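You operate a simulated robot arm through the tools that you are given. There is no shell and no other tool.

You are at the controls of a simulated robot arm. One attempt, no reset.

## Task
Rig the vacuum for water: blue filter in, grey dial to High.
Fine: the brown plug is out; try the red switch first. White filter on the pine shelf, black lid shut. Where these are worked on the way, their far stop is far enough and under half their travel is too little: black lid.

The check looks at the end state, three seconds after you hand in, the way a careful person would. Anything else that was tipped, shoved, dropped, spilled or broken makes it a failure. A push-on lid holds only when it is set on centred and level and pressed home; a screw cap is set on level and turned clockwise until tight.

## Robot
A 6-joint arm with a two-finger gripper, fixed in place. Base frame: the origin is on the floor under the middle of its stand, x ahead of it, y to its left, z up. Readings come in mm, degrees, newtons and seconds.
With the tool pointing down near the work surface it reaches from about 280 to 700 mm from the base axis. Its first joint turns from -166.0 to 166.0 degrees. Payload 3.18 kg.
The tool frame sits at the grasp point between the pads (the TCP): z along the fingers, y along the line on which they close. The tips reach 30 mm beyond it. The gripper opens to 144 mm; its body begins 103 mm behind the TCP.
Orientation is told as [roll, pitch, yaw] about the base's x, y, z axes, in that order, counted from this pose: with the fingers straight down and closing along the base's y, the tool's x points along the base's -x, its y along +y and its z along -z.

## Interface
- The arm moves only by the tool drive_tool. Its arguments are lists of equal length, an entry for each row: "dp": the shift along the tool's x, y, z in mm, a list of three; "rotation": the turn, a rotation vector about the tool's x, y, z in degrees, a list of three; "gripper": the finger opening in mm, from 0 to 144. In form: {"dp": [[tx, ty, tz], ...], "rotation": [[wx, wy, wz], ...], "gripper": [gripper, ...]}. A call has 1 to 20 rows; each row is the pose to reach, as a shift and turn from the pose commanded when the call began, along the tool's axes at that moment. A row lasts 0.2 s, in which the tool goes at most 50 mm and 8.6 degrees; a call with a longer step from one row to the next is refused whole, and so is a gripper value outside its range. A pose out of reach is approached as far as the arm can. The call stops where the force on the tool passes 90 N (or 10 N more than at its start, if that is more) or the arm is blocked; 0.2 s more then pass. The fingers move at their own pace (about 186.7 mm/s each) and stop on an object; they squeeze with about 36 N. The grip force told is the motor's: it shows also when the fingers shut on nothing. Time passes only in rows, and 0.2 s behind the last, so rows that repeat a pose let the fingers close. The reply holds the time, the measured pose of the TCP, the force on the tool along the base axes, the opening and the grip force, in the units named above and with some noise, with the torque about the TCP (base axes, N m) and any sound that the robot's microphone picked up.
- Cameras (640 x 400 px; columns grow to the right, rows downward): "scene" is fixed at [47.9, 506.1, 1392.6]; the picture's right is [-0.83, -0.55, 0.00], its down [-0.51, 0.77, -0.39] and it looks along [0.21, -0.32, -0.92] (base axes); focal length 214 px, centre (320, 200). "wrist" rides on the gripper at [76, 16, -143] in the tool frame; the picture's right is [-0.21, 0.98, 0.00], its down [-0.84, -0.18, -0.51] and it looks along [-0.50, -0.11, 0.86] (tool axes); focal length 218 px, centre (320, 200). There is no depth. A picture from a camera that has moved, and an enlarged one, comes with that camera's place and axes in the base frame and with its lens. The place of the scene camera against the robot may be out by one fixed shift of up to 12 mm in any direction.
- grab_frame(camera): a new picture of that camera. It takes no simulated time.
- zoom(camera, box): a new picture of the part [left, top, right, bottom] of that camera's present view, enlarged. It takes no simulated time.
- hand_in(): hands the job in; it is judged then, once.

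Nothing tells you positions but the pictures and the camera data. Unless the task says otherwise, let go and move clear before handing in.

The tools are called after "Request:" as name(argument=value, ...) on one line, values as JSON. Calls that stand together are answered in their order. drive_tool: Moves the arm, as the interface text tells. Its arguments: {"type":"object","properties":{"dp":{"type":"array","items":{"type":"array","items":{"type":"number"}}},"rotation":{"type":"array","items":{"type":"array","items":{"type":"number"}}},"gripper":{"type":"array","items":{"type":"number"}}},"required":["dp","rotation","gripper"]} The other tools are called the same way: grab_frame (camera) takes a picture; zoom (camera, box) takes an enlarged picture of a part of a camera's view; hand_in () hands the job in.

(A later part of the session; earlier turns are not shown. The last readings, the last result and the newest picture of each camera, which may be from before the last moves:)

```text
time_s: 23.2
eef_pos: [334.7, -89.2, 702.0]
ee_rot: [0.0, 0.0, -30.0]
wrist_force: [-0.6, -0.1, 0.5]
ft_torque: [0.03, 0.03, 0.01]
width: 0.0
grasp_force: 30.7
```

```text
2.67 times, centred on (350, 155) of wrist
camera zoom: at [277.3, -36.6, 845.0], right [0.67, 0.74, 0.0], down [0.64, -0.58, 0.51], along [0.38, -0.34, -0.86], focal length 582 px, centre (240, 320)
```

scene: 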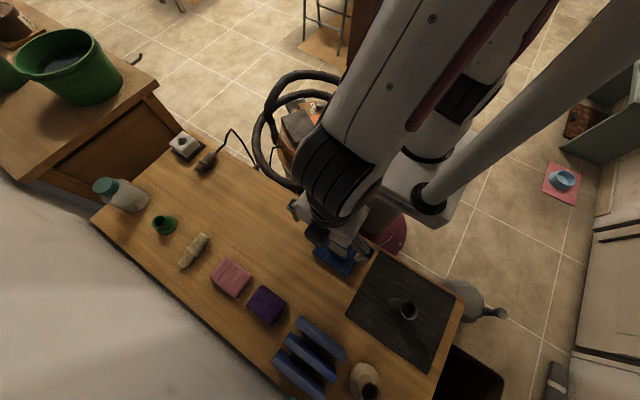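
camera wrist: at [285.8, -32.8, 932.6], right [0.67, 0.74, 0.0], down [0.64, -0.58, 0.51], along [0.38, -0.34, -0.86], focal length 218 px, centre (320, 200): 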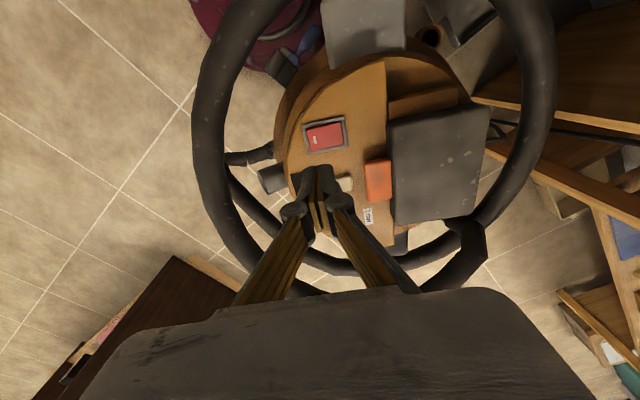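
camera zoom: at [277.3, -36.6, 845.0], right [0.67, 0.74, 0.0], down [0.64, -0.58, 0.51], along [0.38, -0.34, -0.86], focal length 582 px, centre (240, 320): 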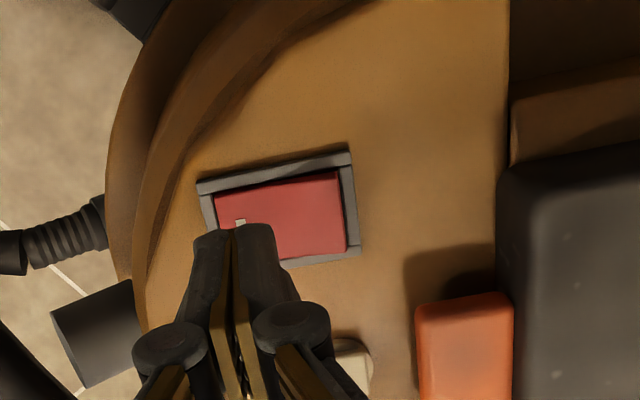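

The rocker now rests with its marked end down and the vacuum stayed silent, so the machine is dead. I'll return the switch to off by pressing the opposite end.

Request:
drive_tool(dp=[[-1, 30, 0], [-1, 30, 15], [-1, 30, 30], [-1, 30, 33]], rotation=[[0, 0, 0], [0, 0, 0], [0, 0, 0], [0, 0, 0]], gripper=[0, 0, 0, 0])

Request:
zoom(camera="scene", box=[315, 105, 350, 140])

```text
time_s: 24.2
eef_pos: [351.9, -61.2, 668.5]
ee_rot: [0.1, -0.1, -30.1]
wrist_force: [-0.4, 0.0, -0.5]
ft_torque: [0.01, -0.03, -0.03]
width: 0.4
grasp_force: 31.1
```

```text
11.43 times, centred on (332, 122) of scene
camera zoom: at [47.9, 506.1, 1392.6], right [-0.83, -0.55, 0.0], down [-0.51, 0.77, -0.39], along [0.21, -0.32, -0.92], focal length 2451 px, centre (177, 1086)
```

zoom: 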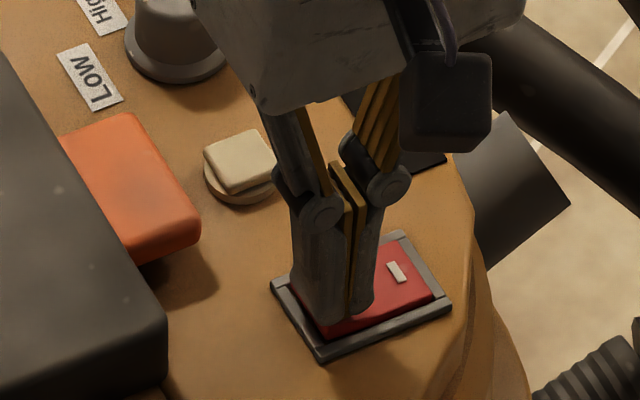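

Request:
drive_tool(dp=[[0, 0, 1.5], [0, 0, 2.5]], rotation=[[0, 0, 0], [0, 0, 0]], gripper=[0, 0])

Request:
zoom(camera="scene", box=[315, 105, 350, 140])

```text
time_s: 24.8
eef_pos: [352.7, -61.6, 665.9]
ee_rot: [0.1, -0.1, -29.9]
wrist_force: [0.4, 0.0, 1.3]
ft_torque: [0.06, -0.04, -0.05]
width: 0.1
grasp_force: 30.5
```

```text
11.43 times, centred on (332, 122) of scene
camera zoom: at [47.9, 506.1, 1392.6], right [-0.83, -0.55, 0.0], down [-0.51, 0.77, -0.39], along [0.21, -0.32, -0.92], focal length 2451 px, centre (177, 1086)
```

zoom: 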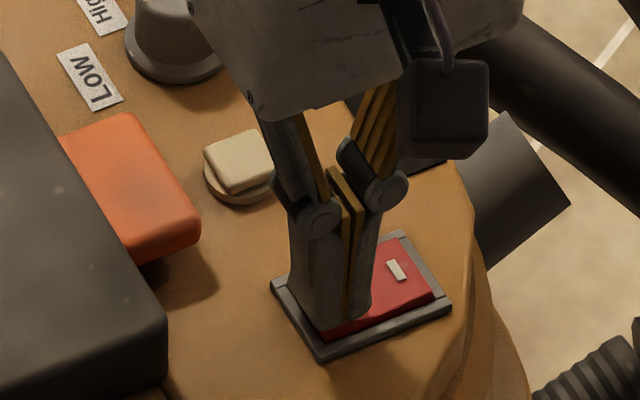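

Request:
drive_tool(dp=[[0, 0, 1], [0, 0, 1.6]], rotation=[[0, 0, 0], [0, 0, 0]], gripper=[0, 0])

Request:
zoom(camera="scene", box=[315, 105, 350, 140])

```text
time_s: 25.4
eef_pos: [351.6, -62.0, 665.7]
ee_rot: [-0.1, 0.0, -30.0]
wrist_force: [-0.5, 0.1, 0.1]
ft_torque: [0.03, 0.01, 0.0]
width: 0.2
grasp_force: 30.8
```

```text
11.43 times, centred on (332, 122) of scene
camera zoom: at [47.9, 506.1, 1392.6], right [-0.83, -0.55, 0.0], down [-0.51, 0.77, -0.39], along [0.21, -0.32, -0.92], focal length 2451 px, centre (177, 1086)
```

zoom: 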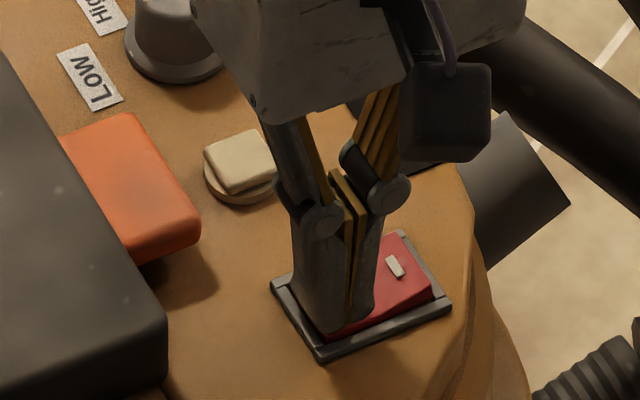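

Request:
drive_tool(dp=[[0, 0, -5], [0, 0, -35], [0, 0, -75]], rotation=[[0, 0, 0], [0, 0, 0], [0, 0, 0]], gripper=[0, 0, 0])

Request:
zoom(camera="scene", box=[315, 105, 350, 140])

Request:
zoom(camera="wrist", box=[290, 100, 440, 250])

```text
time_s: 26.2
eef_pos: [349.4, -61.2, 740.8]
ee_rot: [0.1, 0.0, -30.0]
wrist_force: [0.8, 0.0, -0.5]
ft_torque: [-0.01, -0.03, -0.02]
width: 0.0
grasp_force: 30.3
```

```text
11.43 times, centred on (332, 122) of scene
camera zoom: at [47.9, 506.1, 1392.6], right [-0.83, -0.55, 0.0], down [-0.51, 0.77, -0.39], along [0.21, -0.32, -0.92], focal length 2451 px, centre (177, 1086)
```

zoom: 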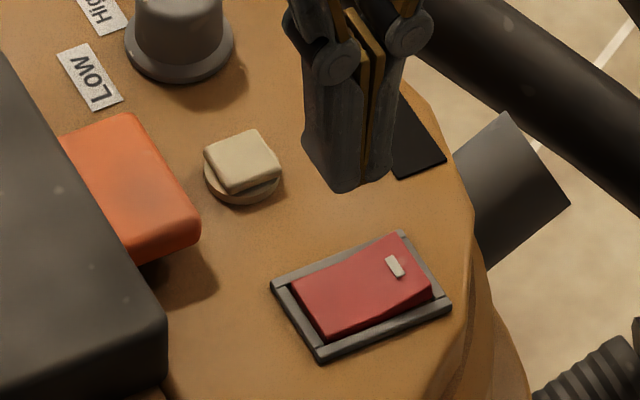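

```text
2.67 times, centred on (365, 175) of wrist
camera zoom: at [291.9, -9.3, 883.5], right [0.67, 0.74, 0.0], down [0.64, -0.58, 0.51], along [0.38, -0.34, -0.86], focal length 582 px, centre (200, 267)
```

zoom: 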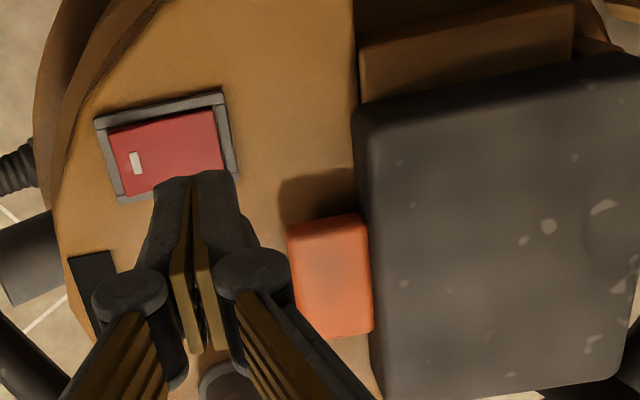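

The switch is back in its original off position. Now I want a low view of the orange tab and the lid edge from the panel side to learn how the lid opens.

Request:
drive_tool(dp=[[-7, -5, -1], [-14, -9, -2], [-21, -14, -3], [-28, -19, -4], [-34, -23, -5], [-41, -28, -5], [-48, -33, -5], [-55, -37, -5], [-62, -42, -5], [-69, -47, -5], [-76, -51, -5], [-83, -56, -5]], rotation=[[0, 0, -7.5], [0, 0, -15], [0, 0, -22.5], [0, 0, -30], [0, 0, -37.5], [0, 0, -45], [0, 0, -52.5], [0, 0, -60], [0, 0, -67.5], [0, 0, -75], [0, 0, -82.5], [0, 0, -90]], gripper=[0, 0, 20, 40, 60, 80, 100, 120, 140, 144, 144, 144])

Request:
drive_tool(dp=[[0, 0, 5], [0, 0, 10], [0, 0, 15], [0, 0, 20]], rotation=[[0, -7.5, 0], [0, -15, 0], [0, -22.5, 0], [0, -30, 0]], gripper=[144, 144, 144, 144])

Request:
grab_frame(camera="wrist")

Request:
zoom(camera="wrist", box=[220, 100, 420, 240])

```text
time_s: 28.8
eef_pos: [395.5, -153.5, 745.7]
ee_rot: [-0.1, -0.1, 60.2]
wrist_force: [-0.7, 0.1, 0.1]
ft_torque: [-0.01, 0.02, -0.02]
width: 144.0
grasp_force: 0.0
```

```text
time_s: 29.8
eef_pos: [396.2, -152.3, 725.8]
ee_rot: [0.0, -30.2, 60.2]
wrist_force: [-0.2, 0.1, 0.5]
ft_torque: [-0.01, 0.01, -0.04]
width: 143.9
grasp_force: 0.1
```

```text
taken
camera wrist: at [313.1, -264.7, 811.0], right [-0.76, 0.65, 0.1], down [0.39, 0.32, 0.86], along [0.52, 0.69, -0.5], focal length 218 px, centre (320, 200)
```

wrist: 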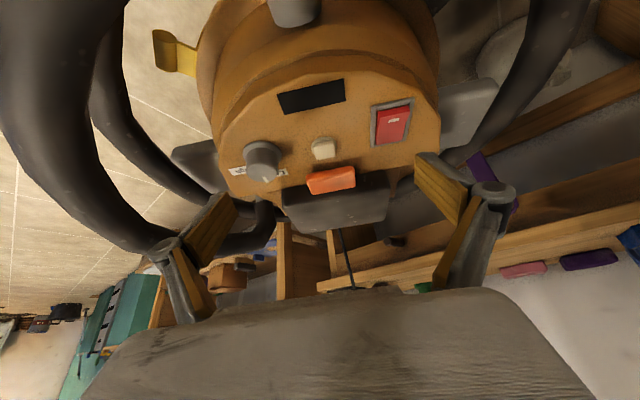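

```text
2.86 times, centred on (320, 170) of wrist
camera zoom: at [313.1, -264.7, 811.0], right [-0.76, 0.65, 0.1], down [0.39, 0.32, 0.86], along [0.52, 0.69, -0.5], focal length 624 px, centre (320, 286)
```

zoom: 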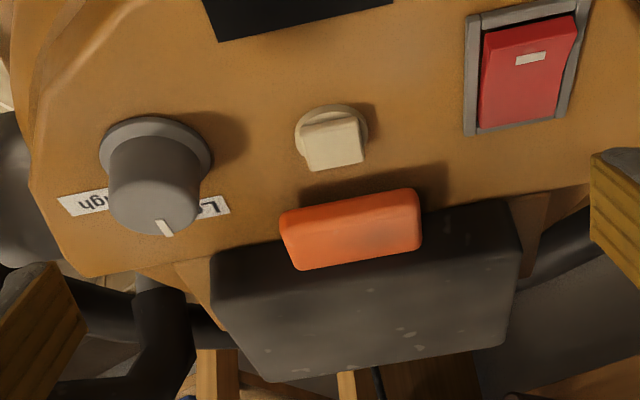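

The orange piece is a tab about 64 × 33 mm sticking out of the lid's panel-side edge, floating above the panel, with its top near z 651 and centre near (442,-62). I'll straighten up over it with the fingers closing along its length.

Request:
drive_tool(dp=[[-24, 1.2, 10], [-48, 2.5, 20], [-72, 3.7, 30], [-95, 4.9, 38.9]], rotation=[[0, 7.5, 0], [0, 15, 0], [0, 22.5, 0], [0, 30.2, 0]], gripper=[144, 130, 110, 100])

Request:
grab_frame(camera="wrist")

Request:
zoom(camera="wrist", box=[220, 80, 420, 240])

Request:
zoom(camera="scene", box=[270, 60, 370, 150])

```text
time_s: 30.8
eef_pos: [444.2, -55.2, 740.0]
ee_rot: [0.1, -1.2, 67.2]
wrist_force: [-1.4, -3.6, -0.2]
ft_torque: [0.36, -0.13, -0.05]
width: 99.9
grasp_force: 0.0
```

```text
taken
camera wrist: at [398.6, -122.6, 882.1], right [-0.82, 0.57, 0.01], down [0.49, 0.7, 0.52], along [0.29, 0.43, -0.85], focal length 218 px, centre (320, 200)
```

wrist: 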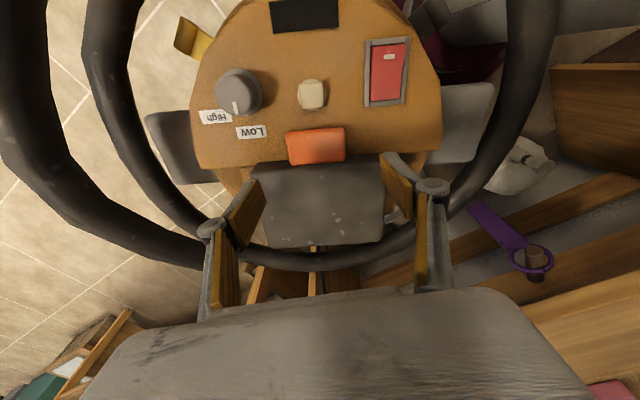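

```text
2.50 times, centred on (320, 160) of wrist
camera zoom: at [398.6, -122.6, 882.1], right [-0.82, 0.57, 0.01], down [0.49, 0.7, 0.52], along [0.29, 0.43, -0.85], focal length 546 px, centre (320, 300)
```

zoom: 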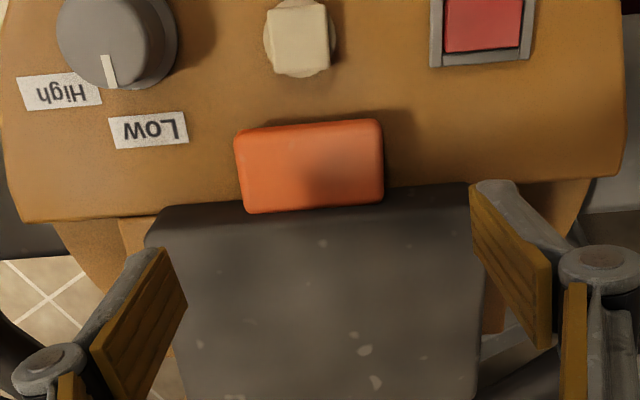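

```text
4.44 times, centred on (320, 105) of scene
camera zoom: at [47.9, 506.1, 1392.6], right [-0.83, -0.55, 0.0], down [-0.51, 0.77, -0.39], along [0.21, -0.32, -0.92], focal length 953 px, centre (320, 622)
```

zoom: 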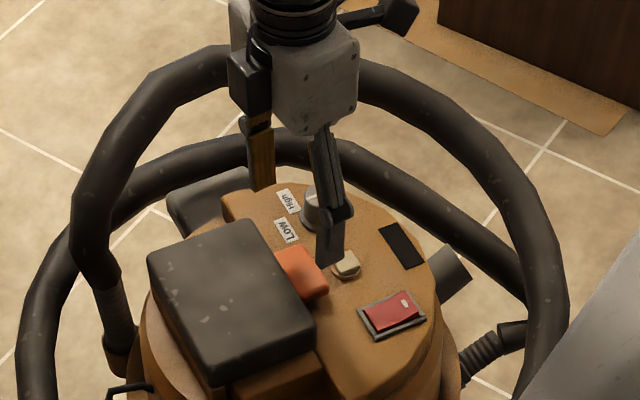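

The yaw reads 67° rather than 60° and there is a small force; I'll hold still a moment and read again.

Request:
drive_tool(dp=[[0, 0, 0], [0, 0, 0]], rotation=[[0, 0, 0], [0, 0, 0]], gripper=[100, 100])

Request:
grab_frame(camera="scene")

```text
time_s: 31.4
eef_pos: [443.1, -61.8, 740.1]
ee_rot: [-0.2, 0.1, 60.1]
wrist_force: [0.2, -0.9, -0.8]
ft_torque: [-0.04, -0.02, 0.0]
width: 99.9
grasp_force: 0.1
```

```text
taken
```

scene: 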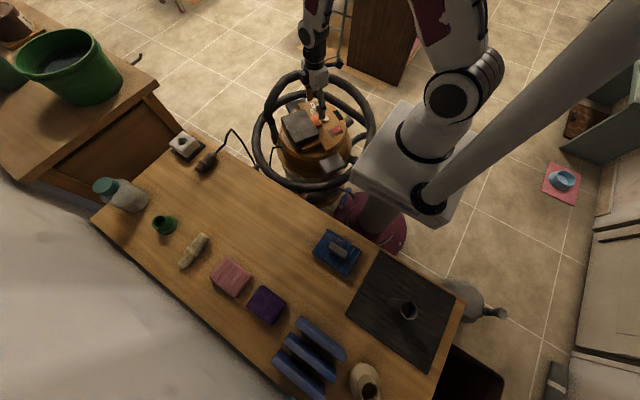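

It was only lag; now the pose is right. Checking the alignment over the tab.

Request:
zoom(camera="wrist", box=[220, 80, 420, 240])

```text
2.50 times, centred on (320, 160) of wrist
camera zoom: at [390.1, -119.6, 883.7], right [-0.74, 0.67, 0.0], down [0.58, 0.64, 0.51], along [0.34, 0.37, -0.86], focal length 546 px, centre (320, 300)
```

zoom: 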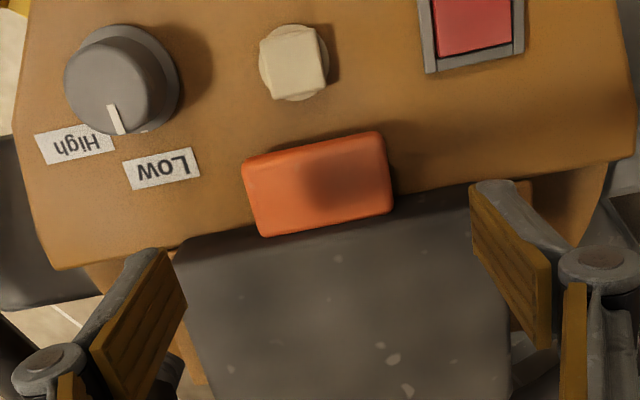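

The gripper is centred over the tab. I descend with fingers open 100 mm on either side of it.

Request:
drive_tool(dp=[[0, 0, 20], [0, 0, 40], [0, 0, 55], [0, 0, 62], [0, 0, 66]], rotation=[[0, 0, 0], [0, 0, 0], [0, 0, 0], [0, 0, 0], [0, 0, 0]], gripper=[100, 100, 100, 100, 100])

Request:
zoom(camera="wrist", box=[200, 80, 440, 260])

Request:
zoom(camera="scene", box=[290, 90, 350, 145])

```text
time_s: 32.6
eef_pos: [441.6, -63.0, 671.9]
ee_rot: [-0.1, 0.1, 60.1]
wrist_force: [0.0, 0.6, 0.1]
ft_torque: [0.02, 0.01, 0.0]
width: 99.9
grasp_force: 0.0
```

```text
2.22 times, centred on (320, 170) of wrist
camera zoom: at [389.9, -121.4, 816.2], right [-0.74, 0.67, 0.0], down [0.58, 0.64, 0.51], along [0.34, 0.37, -0.86], focal length 485 px, centre (320, 267)
```

zoom: 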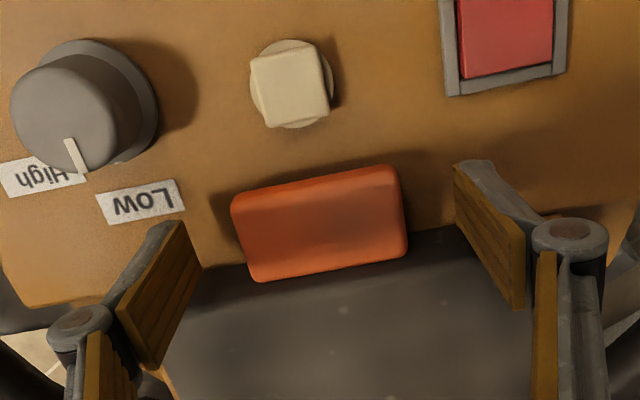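

```text
7.27 times, centred on (320, 118) of scene
camera zoom: at [47.9, 506.1, 1392.6], right [-0.83, -0.55, 0.0], down [-0.51, 0.77, -0.39], along [0.21, -0.32, -0.92], focal length 1560 px, centre (320, 800)
```

zoom: 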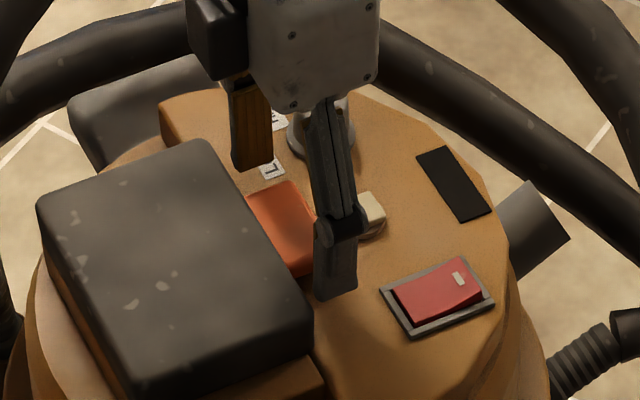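

Request:
drive_tool(dp=[[0, 0, 3], [0, 0, 6], [0, 0, 6]], rotation=[[0, 0, 0], [0, 0, 0], [0, 0, 0]], gripper=[100, 100, 90])

Request:
drive_tool(dp=[[0, 0, 0], [0, 0, 0], [0, 0, 0], [0, 0, 0]], rotation=[[0, 0, 0], [0, 0, 0], [0, 0, 0], [0, 0, 0]], gripper=[75, 60, 60, 60])

Request:
zoom(camera="wrist", box=[200, 80, 440, 260])

Request:
zoom(camera="scene", box=[290, 90, 350, 145])

```text
time_s: 33.4
eef_pos: [441.3, -61.1, 666.5]
ee_rot: [-0.1, 0.1, 59.9]
wrist_force: [0.2, -0.4, 0.0]
ft_torque: [0.01, -0.02, -0.01]
width: 90.2
grasp_force: 0.0
```

```text
time_s: 34.4
eef_pos: [442.6, -61.5, 667.7]
ee_rot: [0.0, 0.1, 60.0]
wrist_force: [1.7, -4.5, 0.4]
ft_torque: [-0.16, -0.02, -0.09]
width: 63.4
grasp_force: 36.0
```

```text
2.22 times, centred on (320, 170) of wrist
camera zoom: at [390.5, -120.8, 810.6], right [-0.74, 0.67, 0.0], down [0.58, 0.64, 0.51], along [0.34, 0.37, -0.86], focal length 485 px, centre (320, 267)
```

zoom: 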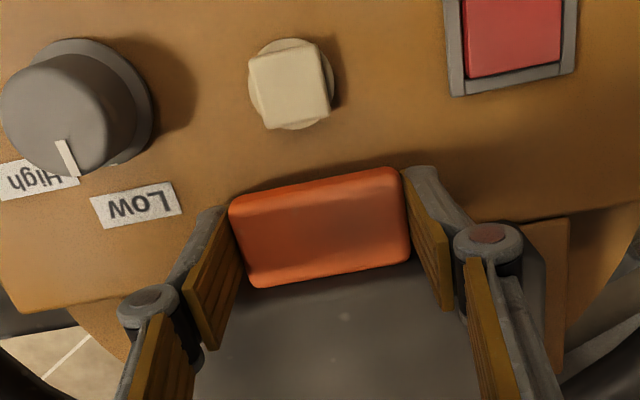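

```text
7.27 times, centred on (320, 118) of scene
camera zoom: at [47.9, 506.1, 1392.6], right [-0.83, -0.55, 0.0], down [-0.51, 0.77, -0.39], along [0.21, -0.32, -0.92], focal length 1560 px, centre (320, 800)
```

zoom: 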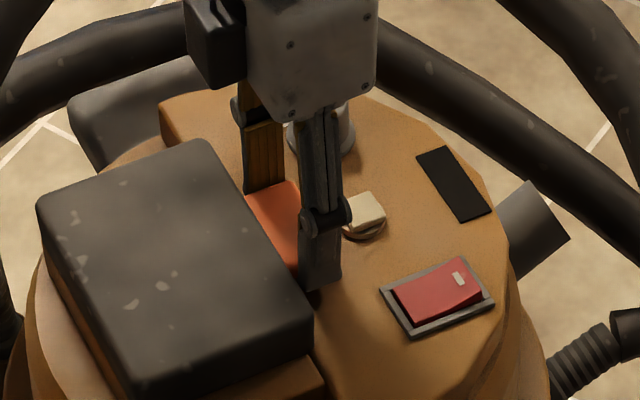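

The tab is gripped at 63.4 mm. I lift a few millimetres and watch the force and the lid.

Request:
drive_tool(dp=[[0, 0, -2], [0, 0, -4]], rotation=[[0, 0, 0], [0, 0, 0]], gripper=[55, 55])

Request:
zoom(camera="scene", box=[275, 90, 350, 155])

Request:
zoom(camera="wrist", box=[200, 80, 440, 260])

```text
time_s: 35.0
eef_pos: [442.9, -63.2, 671.8]
ee_rot: [-0.1, 0.1, 60.0]
wrist_force: [4.6, -4.5, 0.0]
ft_torque: [-1.1, 0.5, -0.01]
width: 63.3
grasp_force: 35.5
```

```text
6.15 times, centred on (312, 122) of scene
camera zoom: at [47.9, 506.1, 1392.6], right [-0.83, -0.55, 0.0], down [-0.51, 0.77, -0.39], along [0.21, -0.32, -0.92], focal length 1320 px, centre (366, 677)
```

zoom: 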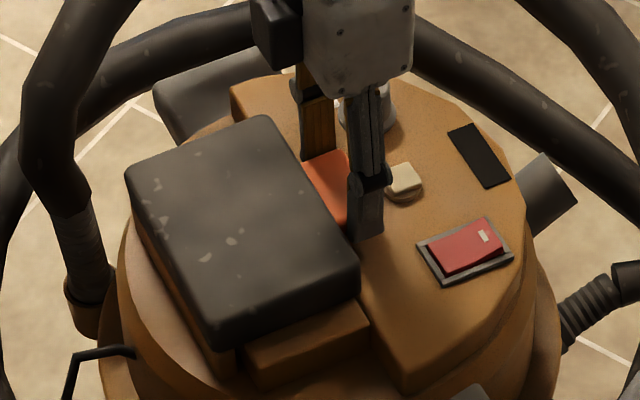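

```text
2.22 times, centred on (320, 170) of wrist
camera zoom: at [390.8, -120.5, 814.6], right [-0.74, 0.67, 0.0], down [0.58, 0.64, 0.51], along [0.34, 0.37, -0.86], focal length 485 px, centre (320, 267)
```

zoom: 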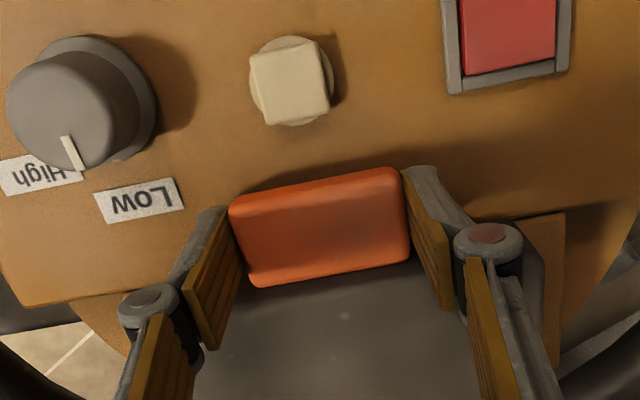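

The lid seems to be coming up with the tab, consistent with a hinge on the bench side. I follow an arc about that edge, turning the tool with the lid.

Request:
drive_tool(dp=[[-1.8, 0, -4], [-4, 0, -8.2], [-6.6, 0, -12.6]], rotation=[[0, 2.5, 0], [0, 5, 0], [0, 7.5, 0]], gripper=[55, 55, 55])

Request:
zoom(camera="scene", box=[275, 90, 350, 155])

Request:
zoom(camera="wrist", box=[200, 80, 440, 260])

```text
time_s: 35.8
eef_pos: [445.8, -56.5, 683.3]
ee_rot: [-0.1, 7.7, 59.9]
wrist_force: [0.4, -8.0, 7.2]
ft_torque: [0.48, -0.49, -0.06]
width: 63.5
grasp_force: 36.3
```

```text
6.15 times, centred on (312, 122) of scene
camera zoom: at [47.9, 506.1, 1392.6], right [-0.83, -0.55, 0.0], down [-0.51, 0.77, -0.39], along [0.21, -0.32, -0.92], focal length 1320 px, centre (366, 677)
```

zoom: 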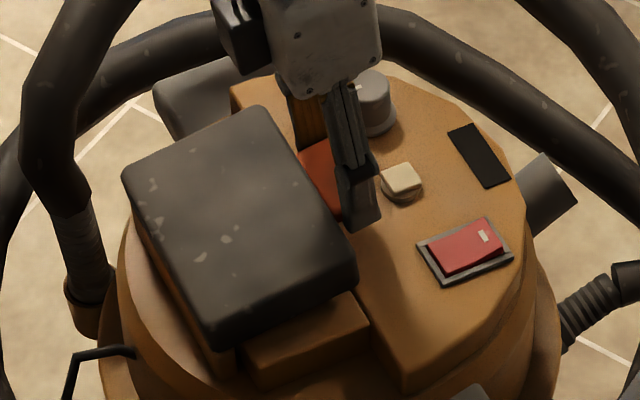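

```text
2.22 times, centred on (320, 170) of wrist
camera zoom: at [403.4, -98.7, 835.8], right [-0.74, 0.67, -0.03], down [0.61, 0.69, 0.39], along [0.28, 0.27, -0.92], focal length 485 px, centre (320, 267)
```

zoom: 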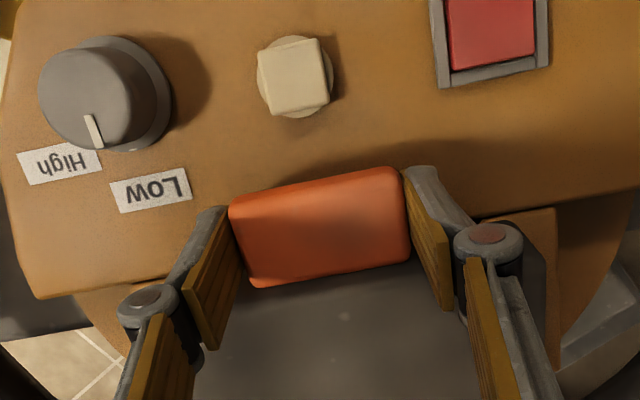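

The lid is tilting up about its bench-side edge as expected. I carry on along the arc to about 30°.

Request:
drive_tool(dp=[[-0.3, 0, -8.7], [-2.9, 0, -17.1], [-6.1, 0, -25.3], [-9.8, 0, -33.4], [-14.1, 0, -41.1], [-18.9, 0, -48.5]], rotation=[[0, 3.75, 0], [0, 7.5, 0], [0, 11.25, 0], [0, 15, 0], [0, 18.75, 0], [0, 22.5, 0]], gripper=[55, 55, 55, 55, 55, 55])

Request:
zoom(camera="scene", box=[265, 70, 365, 160])

Request:
zoom(camera="wrist", box=[200, 80, 440, 260])

```text
time_s: 37.2
eef_pos: [459.0, -33.2, 730.7]
ee_rot: [-0.2, 29.9, 60.1]
wrist_force: [10.9, 7.8, -0.4]
ft_torque: [0.69, -0.36, 0.18]
width: 63.5
grasp_force: 35.6
```

```text
4.44 times, centred on (315, 115) of scene
camera zoom: at [47.9, 506.1, 1392.6], right [-0.83, -0.55, 0.0], down [-0.51, 0.77, -0.39], along [0.21, -0.32, -0.92], focal length 953 px, centre (342, 578)
```

zoom: 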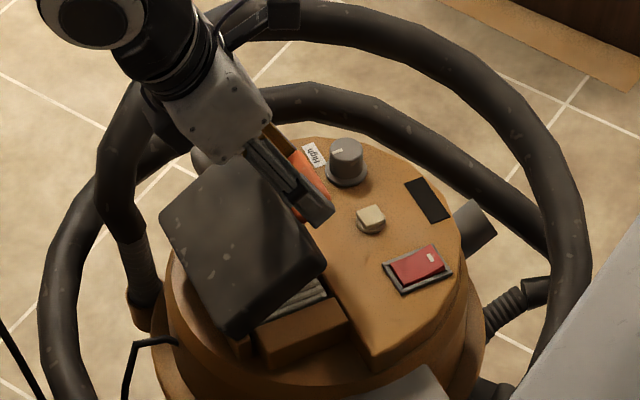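

```text
2.22 times, centred on (320, 170) of wrist
camera zoom: at [447.1, -22.1, 892.7], right [-0.76, 0.64, -0.11], down [0.65, 0.76, 0.02], along [0.09, -0.06, -0.99], focal length 485 px, centre (320, 267)
```

zoom: 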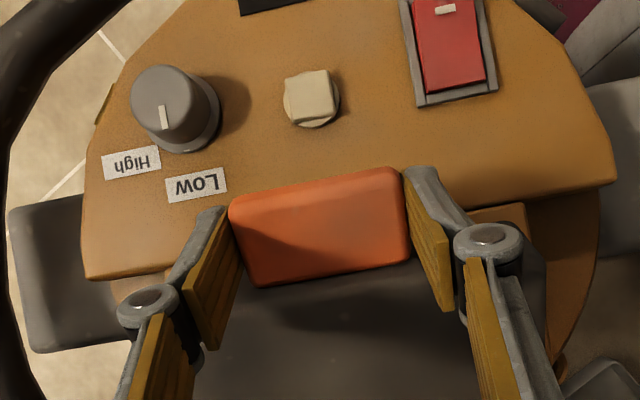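

The lid is about 30° open and the white pleated filter shows inside. I continue the arc to 45° with a slightly corrected hinge point.

Request:
drive_tool(dp=[[-5, 0, -6], [-9, 0, -11.6], [-13.8, 0, -22.4], [-19.5, 0, -32.8]], rotation=[[0, 2.5, 0], [0, 5, 0], [0, 10, 0], [0, 15, 0]], gripper=[55, 55, 55, 55])

Request:
zoom(camera="scene", box=[245, 50, 365, 160])

Request:
zoom(camera="wrist", box=[200, 80, 440, 260])

```text
time_s: 38.2
eef_pos: [417.2, -36.2, 715.7]
ee_rot: [-0.9, 41.9, 60.2]
wrist_force: [12.5, 1.6, -6.1]
ft_torque: [-0.12, -0.05, 0.33]
width: 63.8
grasp_force: 36.5
out of reach, approached as far as the arm can: row 3, 4
```

```text
3.64 times, centred on (305, 105) of scene
camera zoom: at [47.9, 506.1, 1392.6], right [-0.83, -0.55, 0.0], down [-0.51, 0.77, -0.39], along [0.21, -0.32, -0.92], focal length 780 px, centre (374, 546)
```

zoom: 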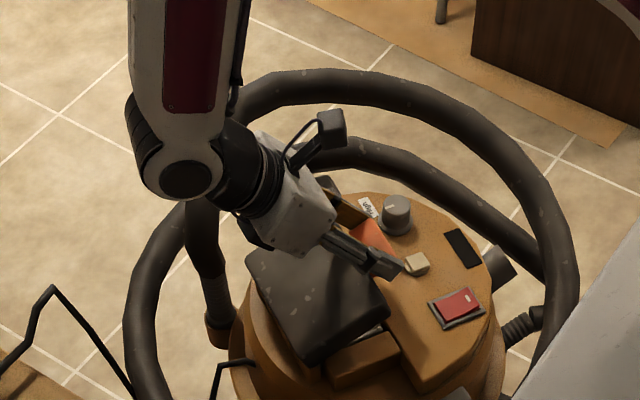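

```text
2.22 times, centred on (320, 170) of wrist
camera zoom: at [419.2, 6.2, 872.8], right [-0.78, 0.61, -0.15], down [0.63, 0.75, -0.18], along [0.0, -0.24, -0.97], focal length 485 px, centre (320, 267)
```

zoom: 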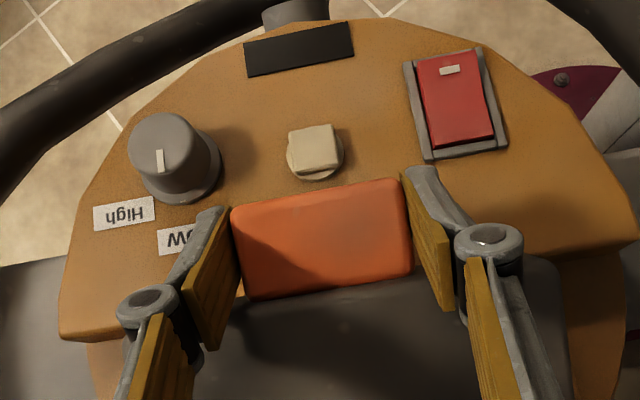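

The arm reports out of reach and it dragged sideways: the tab, and apparently the vacuum with it, moved a few centimetres. I'll hold a moment to see the settled state before correcting.

Request:
drive_tool(dp=[[0, 0, 0]], rotation=[[0, 0, 0]], gripper=[55])

Request:
grab_frame(camera="scene")

```text
time_s: 38.6
eef_pos: [416.7, -36.8, 715.4]
ee_rot: [-1.0, 42.0, 60.1]
wrist_force: [13.9, 0.7, -10.9]
ft_torque: [-0.65, 0.18, 0.27]
width: 63.7
grasp_force: 36.5
```

```text
taken
```

scene: 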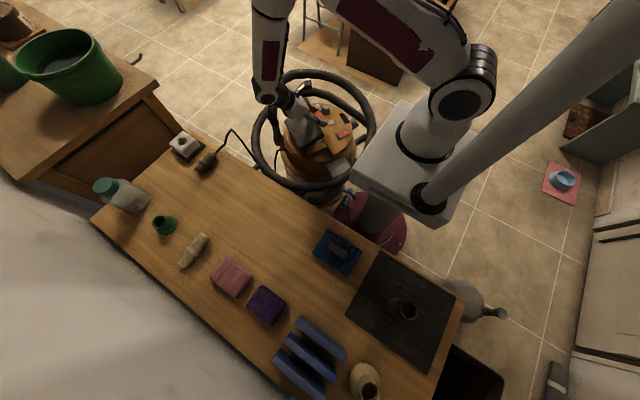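

Request:
zoom(camera="scene", box=[230, 60, 400, 210])

```text
2.67 times, centred on (315, 135) of scene
camera zoom: at [47.9, 506.1, 1392.6], right [-0.83, -0.55, 0.0], down [-0.51, 0.77, -0.39], along [0.21, -0.32, -0.92], focal length 572 px, centre (333, 373)
```

zoom: 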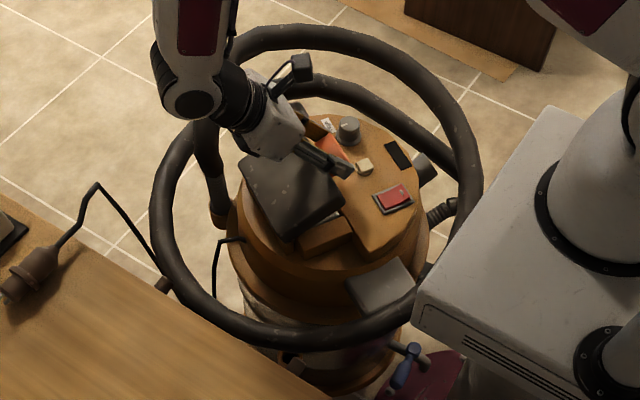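

The vacuum looks tilted slightly by the pull rather than slid; its base looks unmoved. I'll move back toward the previous 30° pose, beginning with a small test step to confirm the reference.

Request:
drive_tool(dp=[[-1.5, -7, -5.5]], rotation=[[0, -2.4, 0]], gripper=[55])

```text
time_s: 39.0
eef_pos: [427.2, -33.9, 718.0]
ee_rot: [-1.3, 39.4, 60.1]
wrist_force: [15.7, 0.5, -9.6]
ft_torque: [-0.7, -0.44, 0.35]
width: 63.7
grasp_force: 36.4
```

Request:
drive_tool(dp=[[-1.2, -7, -5], [-2.4, -14, -10], [-3.5, -20.5, -15], [-4.7, -27.2, -20.3]], rotation=[[0, -2.4, 0], [0, -4.8, 0], [0, -7.1, 0], [0, -9.4, 0]], gripper=[55, 55, 55, 55])

Request:
zoom(camera="scene", box=[230, 60, 400, 210])

```text
time_s: 40.0
eef_pos: [456.4, -35.7, 732.6]
ee_rot: [-0.8, 30.5, 60.3]
wrist_force: [2.0, -16.1, 0.5]
ft_torque: [-1.29, 0.45, 0.64]
width: 63.8
grasp_force: 35.7
```

```text
2.67 times, centred on (315, 135) of scene
camera zoom: at [47.9, 506.1, 1392.6], right [-0.83, -0.55, 0.0], down [-0.51, 0.77, -0.39], along [0.21, -0.32, -0.92], focal length 572 px, centre (333, 373)
```

zoom: 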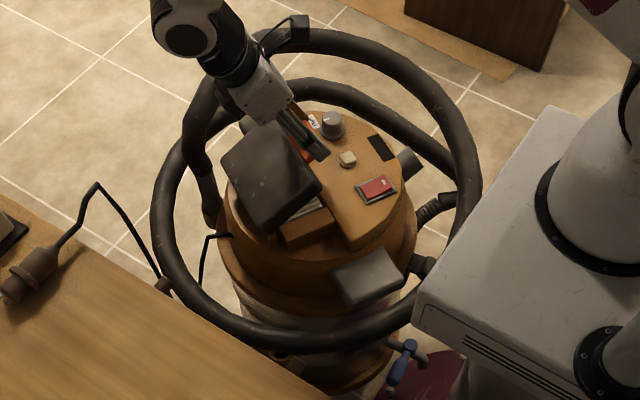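

The vacuum is back upright in its original place. The tool can't tilt further, so I'll stop tilting and let the tab pivot in the fingers while I carry the lid around the arc, checking forces on the way.

Request:
drive_tool(dp=[[-1.8, 0, -11.2], [-3.7, 0, -22.7], [-6.2, 0, -34.1]], rotation=[[0, -1, 0], [0, -2, 0], [0, -3.5, 0]], gripper=[55, 55, 55])

Request:
zoom(camera="scene", box=[230, 60, 400, 210])

Request:
zoom(camera="wrist", box=[200, 80, 440, 260])

```text
time_s: 40.8
eef_pos: [469.6, -11.7, 759.6]
ee_rot: [-1.0, 26.5, 60.4]
wrist_force: [7.9, -9.8, -6.1]
ft_torque: [-1.07, 0.26, 0.95]
width: 63.9
grasp_force: 36.2
```

```text
2.67 times, centred on (315, 135) of scene
camera zoom: at [47.9, 506.1, 1392.6], right [-0.83, -0.55, 0.0], down [-0.51, 0.77, -0.39], along [0.21, -0.32, -0.92], focal length 572 px, centre (333, 373)
```

zoom: 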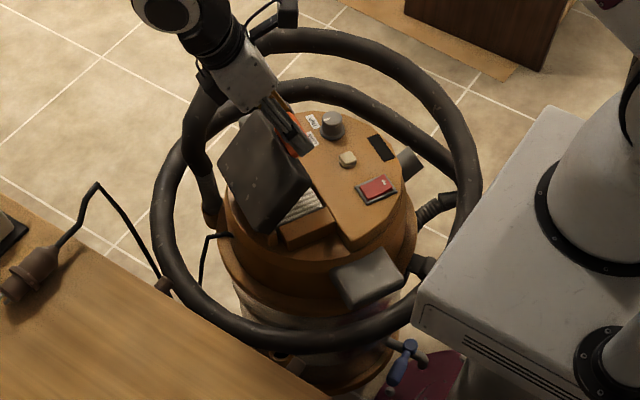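

```text
2.22 times, centred on (320, 170) of wrist
camera zoom: at [450.3, -7.0, 921.1], right [-0.76, 0.64, -0.11], down [0.63, 0.77, 0.08], along [0.14, -0.01, -0.99], focal length 485 px, centre (320, 267)
```

zoom: 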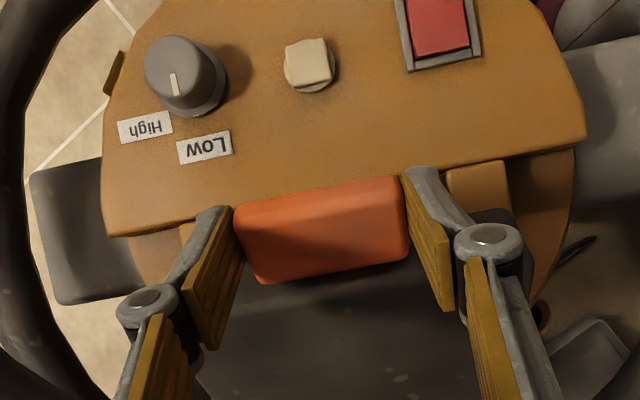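

Request:
drive_tool(dp=[[-4.3, 0, -10.5], [-9.4, 0, -20.8], [-15.4, 0, -30.3], [-22.3, 0, -39.3]], rotation=[[0, -1.5, 0], [0, -3, 0], [0, -4.5, 0], [0, -6, 0]], gripper=[55, 55, 55, 55])

Request:
zoom(camera="scene", box=[230, 60, 400, 210])

Request:
zoom(camera="wrist", box=[200, 80, 440, 260])

```text
time_s: 41.8
eef_pos: [487.3, 21.5, 784.6]
ee_rot: [-0.9, 20.4, 60.4]
wrist_force: [8.2, -6.4, 1.0]
ft_torque: [-0.26, -0.32, 0.27]
width: 63.6
grasp_force: 36.1
```

```text
2.67 times, centred on (315, 135) of scene
camera zoom: at [47.9, 506.1, 1392.6], right [-0.83, -0.55, 0.0], down [-0.51, 0.77, -0.39], along [0.21, -0.32, -0.92], focal length 572 px, centre (333, 373)
```

zoom: 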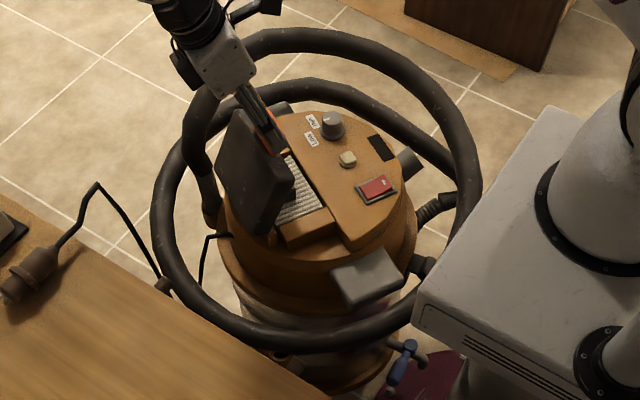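

```text
2.22 times, centred on (320, 170) of wrist
camera zoom: at [460.0, 10.5, 944.1], right [-0.76, 0.65, -0.09], down [0.63, 0.76, 0.19], along [0.19, 0.08, -0.98], focal length 485 px, centre (320, 267)
```

zoom: 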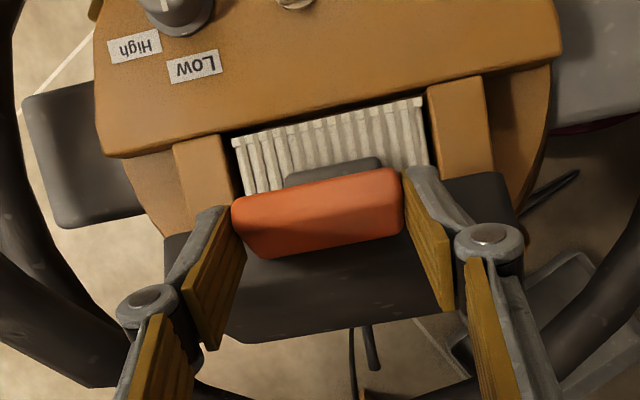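

The white filter with its grey handle is clearly visible now. I continue the lid to about 90°.

Request:
drive_tool(dp=[[-8.4, 0, -7.4], [-17.4, 0, -14.1], [-26.9, 0, -19.9], [-37.1, 0, -24.7], [-47.5, 0, -28.5]], rotation=[[0, -1.5, 0], [0, -3, 0], [0, -4.5, 0], [0, -6, 0], [0, -7.5, 0]], gripper=[55, 55, 55, 55, 55])

Request:
zoom(camera="scene", box=[230, 60, 400, 210])

Request:
zoom(camera="wrist", box=[200, 40, 440, 260])

```text
time_s: 43.0
eef_pos: [513.7, 69.2, 794.3]
ee_rot: [-0.9, 13.1, 60.7]
wrist_force: [8.0, -13.6, 11.5]
ft_torque: [-1.3, 0.35, 0.34]
width: 63.7
grasp_force: 36.1
```

```text
2.67 times, centred on (315, 135) of scene
camera zoom: at [47.9, 506.1, 1392.6], right [-0.83, -0.55, 0.0], down [-0.51, 0.77, -0.39], along [0.21, -0.32, -0.92], focal length 572 px, centre (333, 373)
```

zoom: 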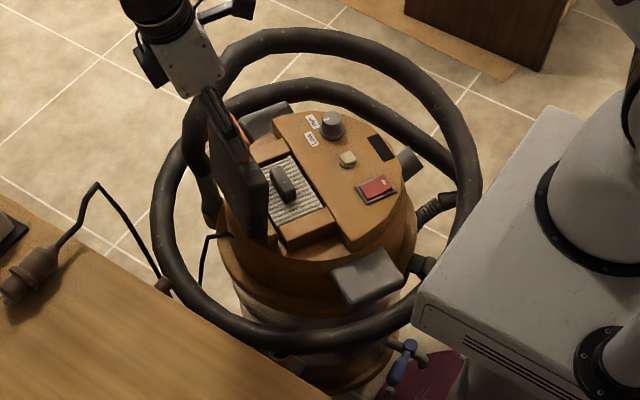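

```text
1.82 times, centred on (320, 150) of wrist
camera zoom: at [476.7, 40.4, 950.3], right [-0.75, 0.65, -0.06], down [0.61, 0.73, 0.31], along [0.25, 0.19, -0.95], focal length 397 px, centre (320, 291)
```

zoom: 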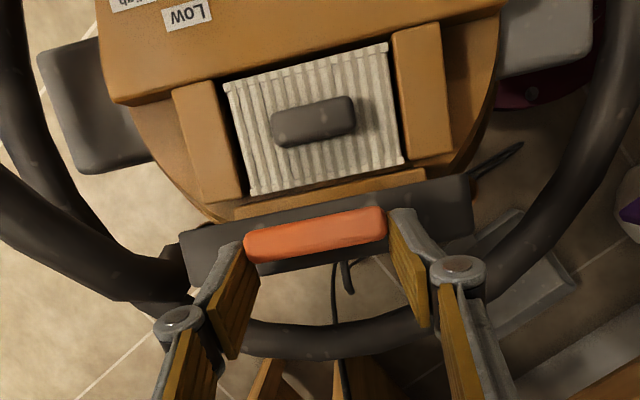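

Request:
drive_tool(dp=[[-5.5, 0, -3], [-11, 0, -4.4], [-17, 0, -4.6], [-22.6, 0, -4.8]], rotation=[[0, 0, 0], [0, 0, 0], [0, 0, 0], [0, 0, 0]], gripper=[55, 55, 55, 55])

Request:
zoom(camera="scene", box=[230, 60, 400, 210])

Request:
zoom(camera="wrist", box=[200, 40, 440, 260])

```text
time_s: 44.0
eef_pos: [524.8, 88.5, 792.7]
ee_rot: [-0.8, 13.1, 60.6]
wrist_force: [6.4, -10.9, 2.0]
ft_torque: [-1.15, 0.55, 0.32]
width: 63.5
grasp_force: 36.4
```

```text
2.67 times, centred on (315, 135) of scene
camera zoom: at [47.9, 506.1, 1392.6], right [-0.83, -0.55, 0.0], down [-0.51, 0.77, -0.39], along [0.21, -0.32, -0.92], focal length 572 px, centre (333, 373)
```

zoom: 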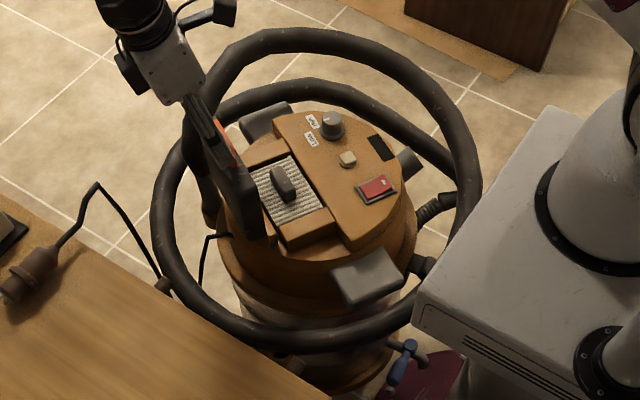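

```text
1.82 times, centred on (320, 150) of wrist
camera zoom: at [487.9, 60.1, 949.8], right [-0.75, 0.65, -0.06], down [0.61, 0.73, 0.31], along [0.25, 0.19, -0.95], focal length 397 px, centre (320, 291)
```

zoom: 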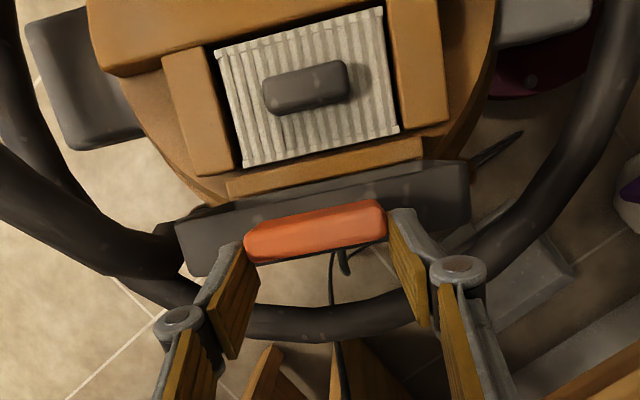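

Request:
drive_tool(dp=[[-6, 0, 0.3], [-11.7, 0, 0.7]], rotation=[[0, 0, 0], [0, 0, 0]], gripper=[55, 55])

Request:
zoom(camera="scene", box=[230, 60, 400, 210])

```text
time_s: 44.6
eef_pos: [529.8, 98.7, 789.8]
ee_rot: [-0.7, 13.1, 60.6]
wrist_force: [6.2, -12.0, 12.6]
ft_torque: [-1.15, 0.34, 0.36]
width: 63.3
grasp_force: 36.2
```

```text
2.67 times, centred on (315, 135) of scene
camera zoom: at [47.9, 506.1, 1392.6], right [-0.83, -0.55, 0.0], down [-0.51, 0.77, -0.39], along [0.21, -0.32, -0.92], focal length 572 px, centre (333, 373)
```

zoom: 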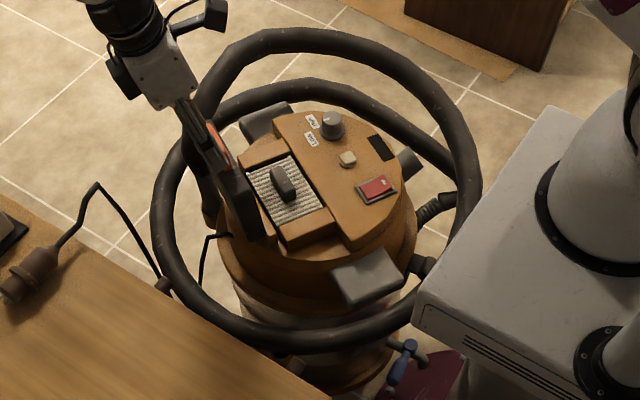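

Request:
drive_tool(dp=[[-5.5, 0, -0.5], [-11.1, 0, -0.4]], rotation=[[0, 0, 0], [0, 0, 0]], gripper=[55, 55])

Request:
zoom(camera="scene", box=[230, 60, 400, 210])

```text
time_s: 45.2
eef_pos: [535.3, 109.5, 789.5]
ee_rot: [-1.0, 13.1, 60.6]
wrist_force: [3.3, -15.1, 29.6]
ft_torque: [-0.89, 0.14, 0.32]
width: 63.6
grasp_force: 36.1
```

```text
2.67 times, centred on (315, 135) of scene
camera zoom: at [47.9, 506.1, 1392.6], right [-0.83, -0.55, 0.0], down [-0.51, 0.77, -0.39], along [0.21, -0.32, -0.92], focal length 572 px, centre (333, 373)
```

zoom: 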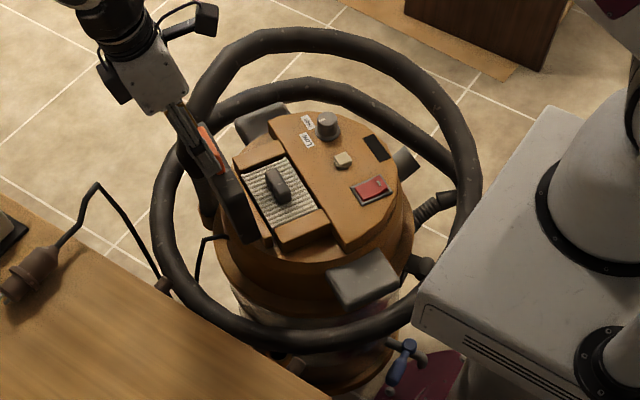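

The vacuum began to lean a touch, so the lid is at its far stop. I ease back, then release and withdraw upwards.

Request:
drive_tool(dp=[[5, 0, 0.2], [10, 0, 0.4]], rotation=[[0, 0, 0], [0, 0, 0]], gripper=[55, 55])

Request:
drive_tool(dp=[[0, 0, 0], [0, 0, 0], [0, 0, 0]], rotation=[[0, 0, 0], [0, 0, 0], [0, 0, 0]], gripper=[68, 80, 90])

Request:
zoom(camera="scene", box=[230, 60, 400, 210])

Request:
grab_frame(camera="wrist")

```text
time_s: 45.8
eef_pos: [530.6, 100.0, 790.1]
ee_rot: [-0.8, 13.1, 60.5]
wrist_force: [8.2, -8.1, 11.2]
ft_torque: [0.53, -0.46, 0.37]
width: 63.8
grasp_force: 35.8
```

```text
time_s: 46.6
eef_pos: [529.8, 99.4, 790.1]
ee_rot: [-0.8, 13.2, 60.6]
wrist_force: [0.9, 0.3, 0.7]
ft_torque: [-0.02, -0.01, -0.01]
width: 89.9
grasp_force: 0.1
```

```text
2.67 times, centred on (315, 135) of scene
camera zoom: at [47.9, 506.1, 1392.6], right [-0.83, -0.55, 0.0], down [-0.51, 0.77, -0.39], along [0.21, -0.32, -0.92], focal length 572 px, centre (333, 373)
```

zoom: 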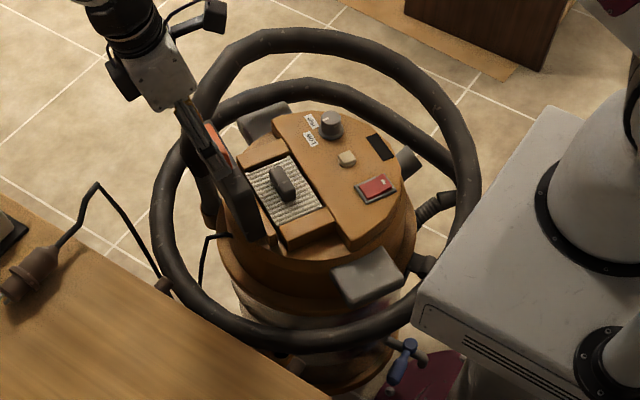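

```text
taken
camera wrist: at [493.4, 71.0, 946.0], right [-0.75, 0.66, -0.06], down [0.61, 0.73, 0.31], along [0.24, 0.19, -0.95], focal length 218 px, centre (320, 200)
```

wrist: 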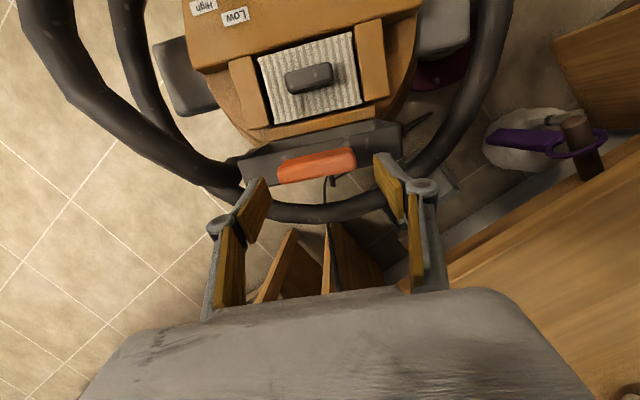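

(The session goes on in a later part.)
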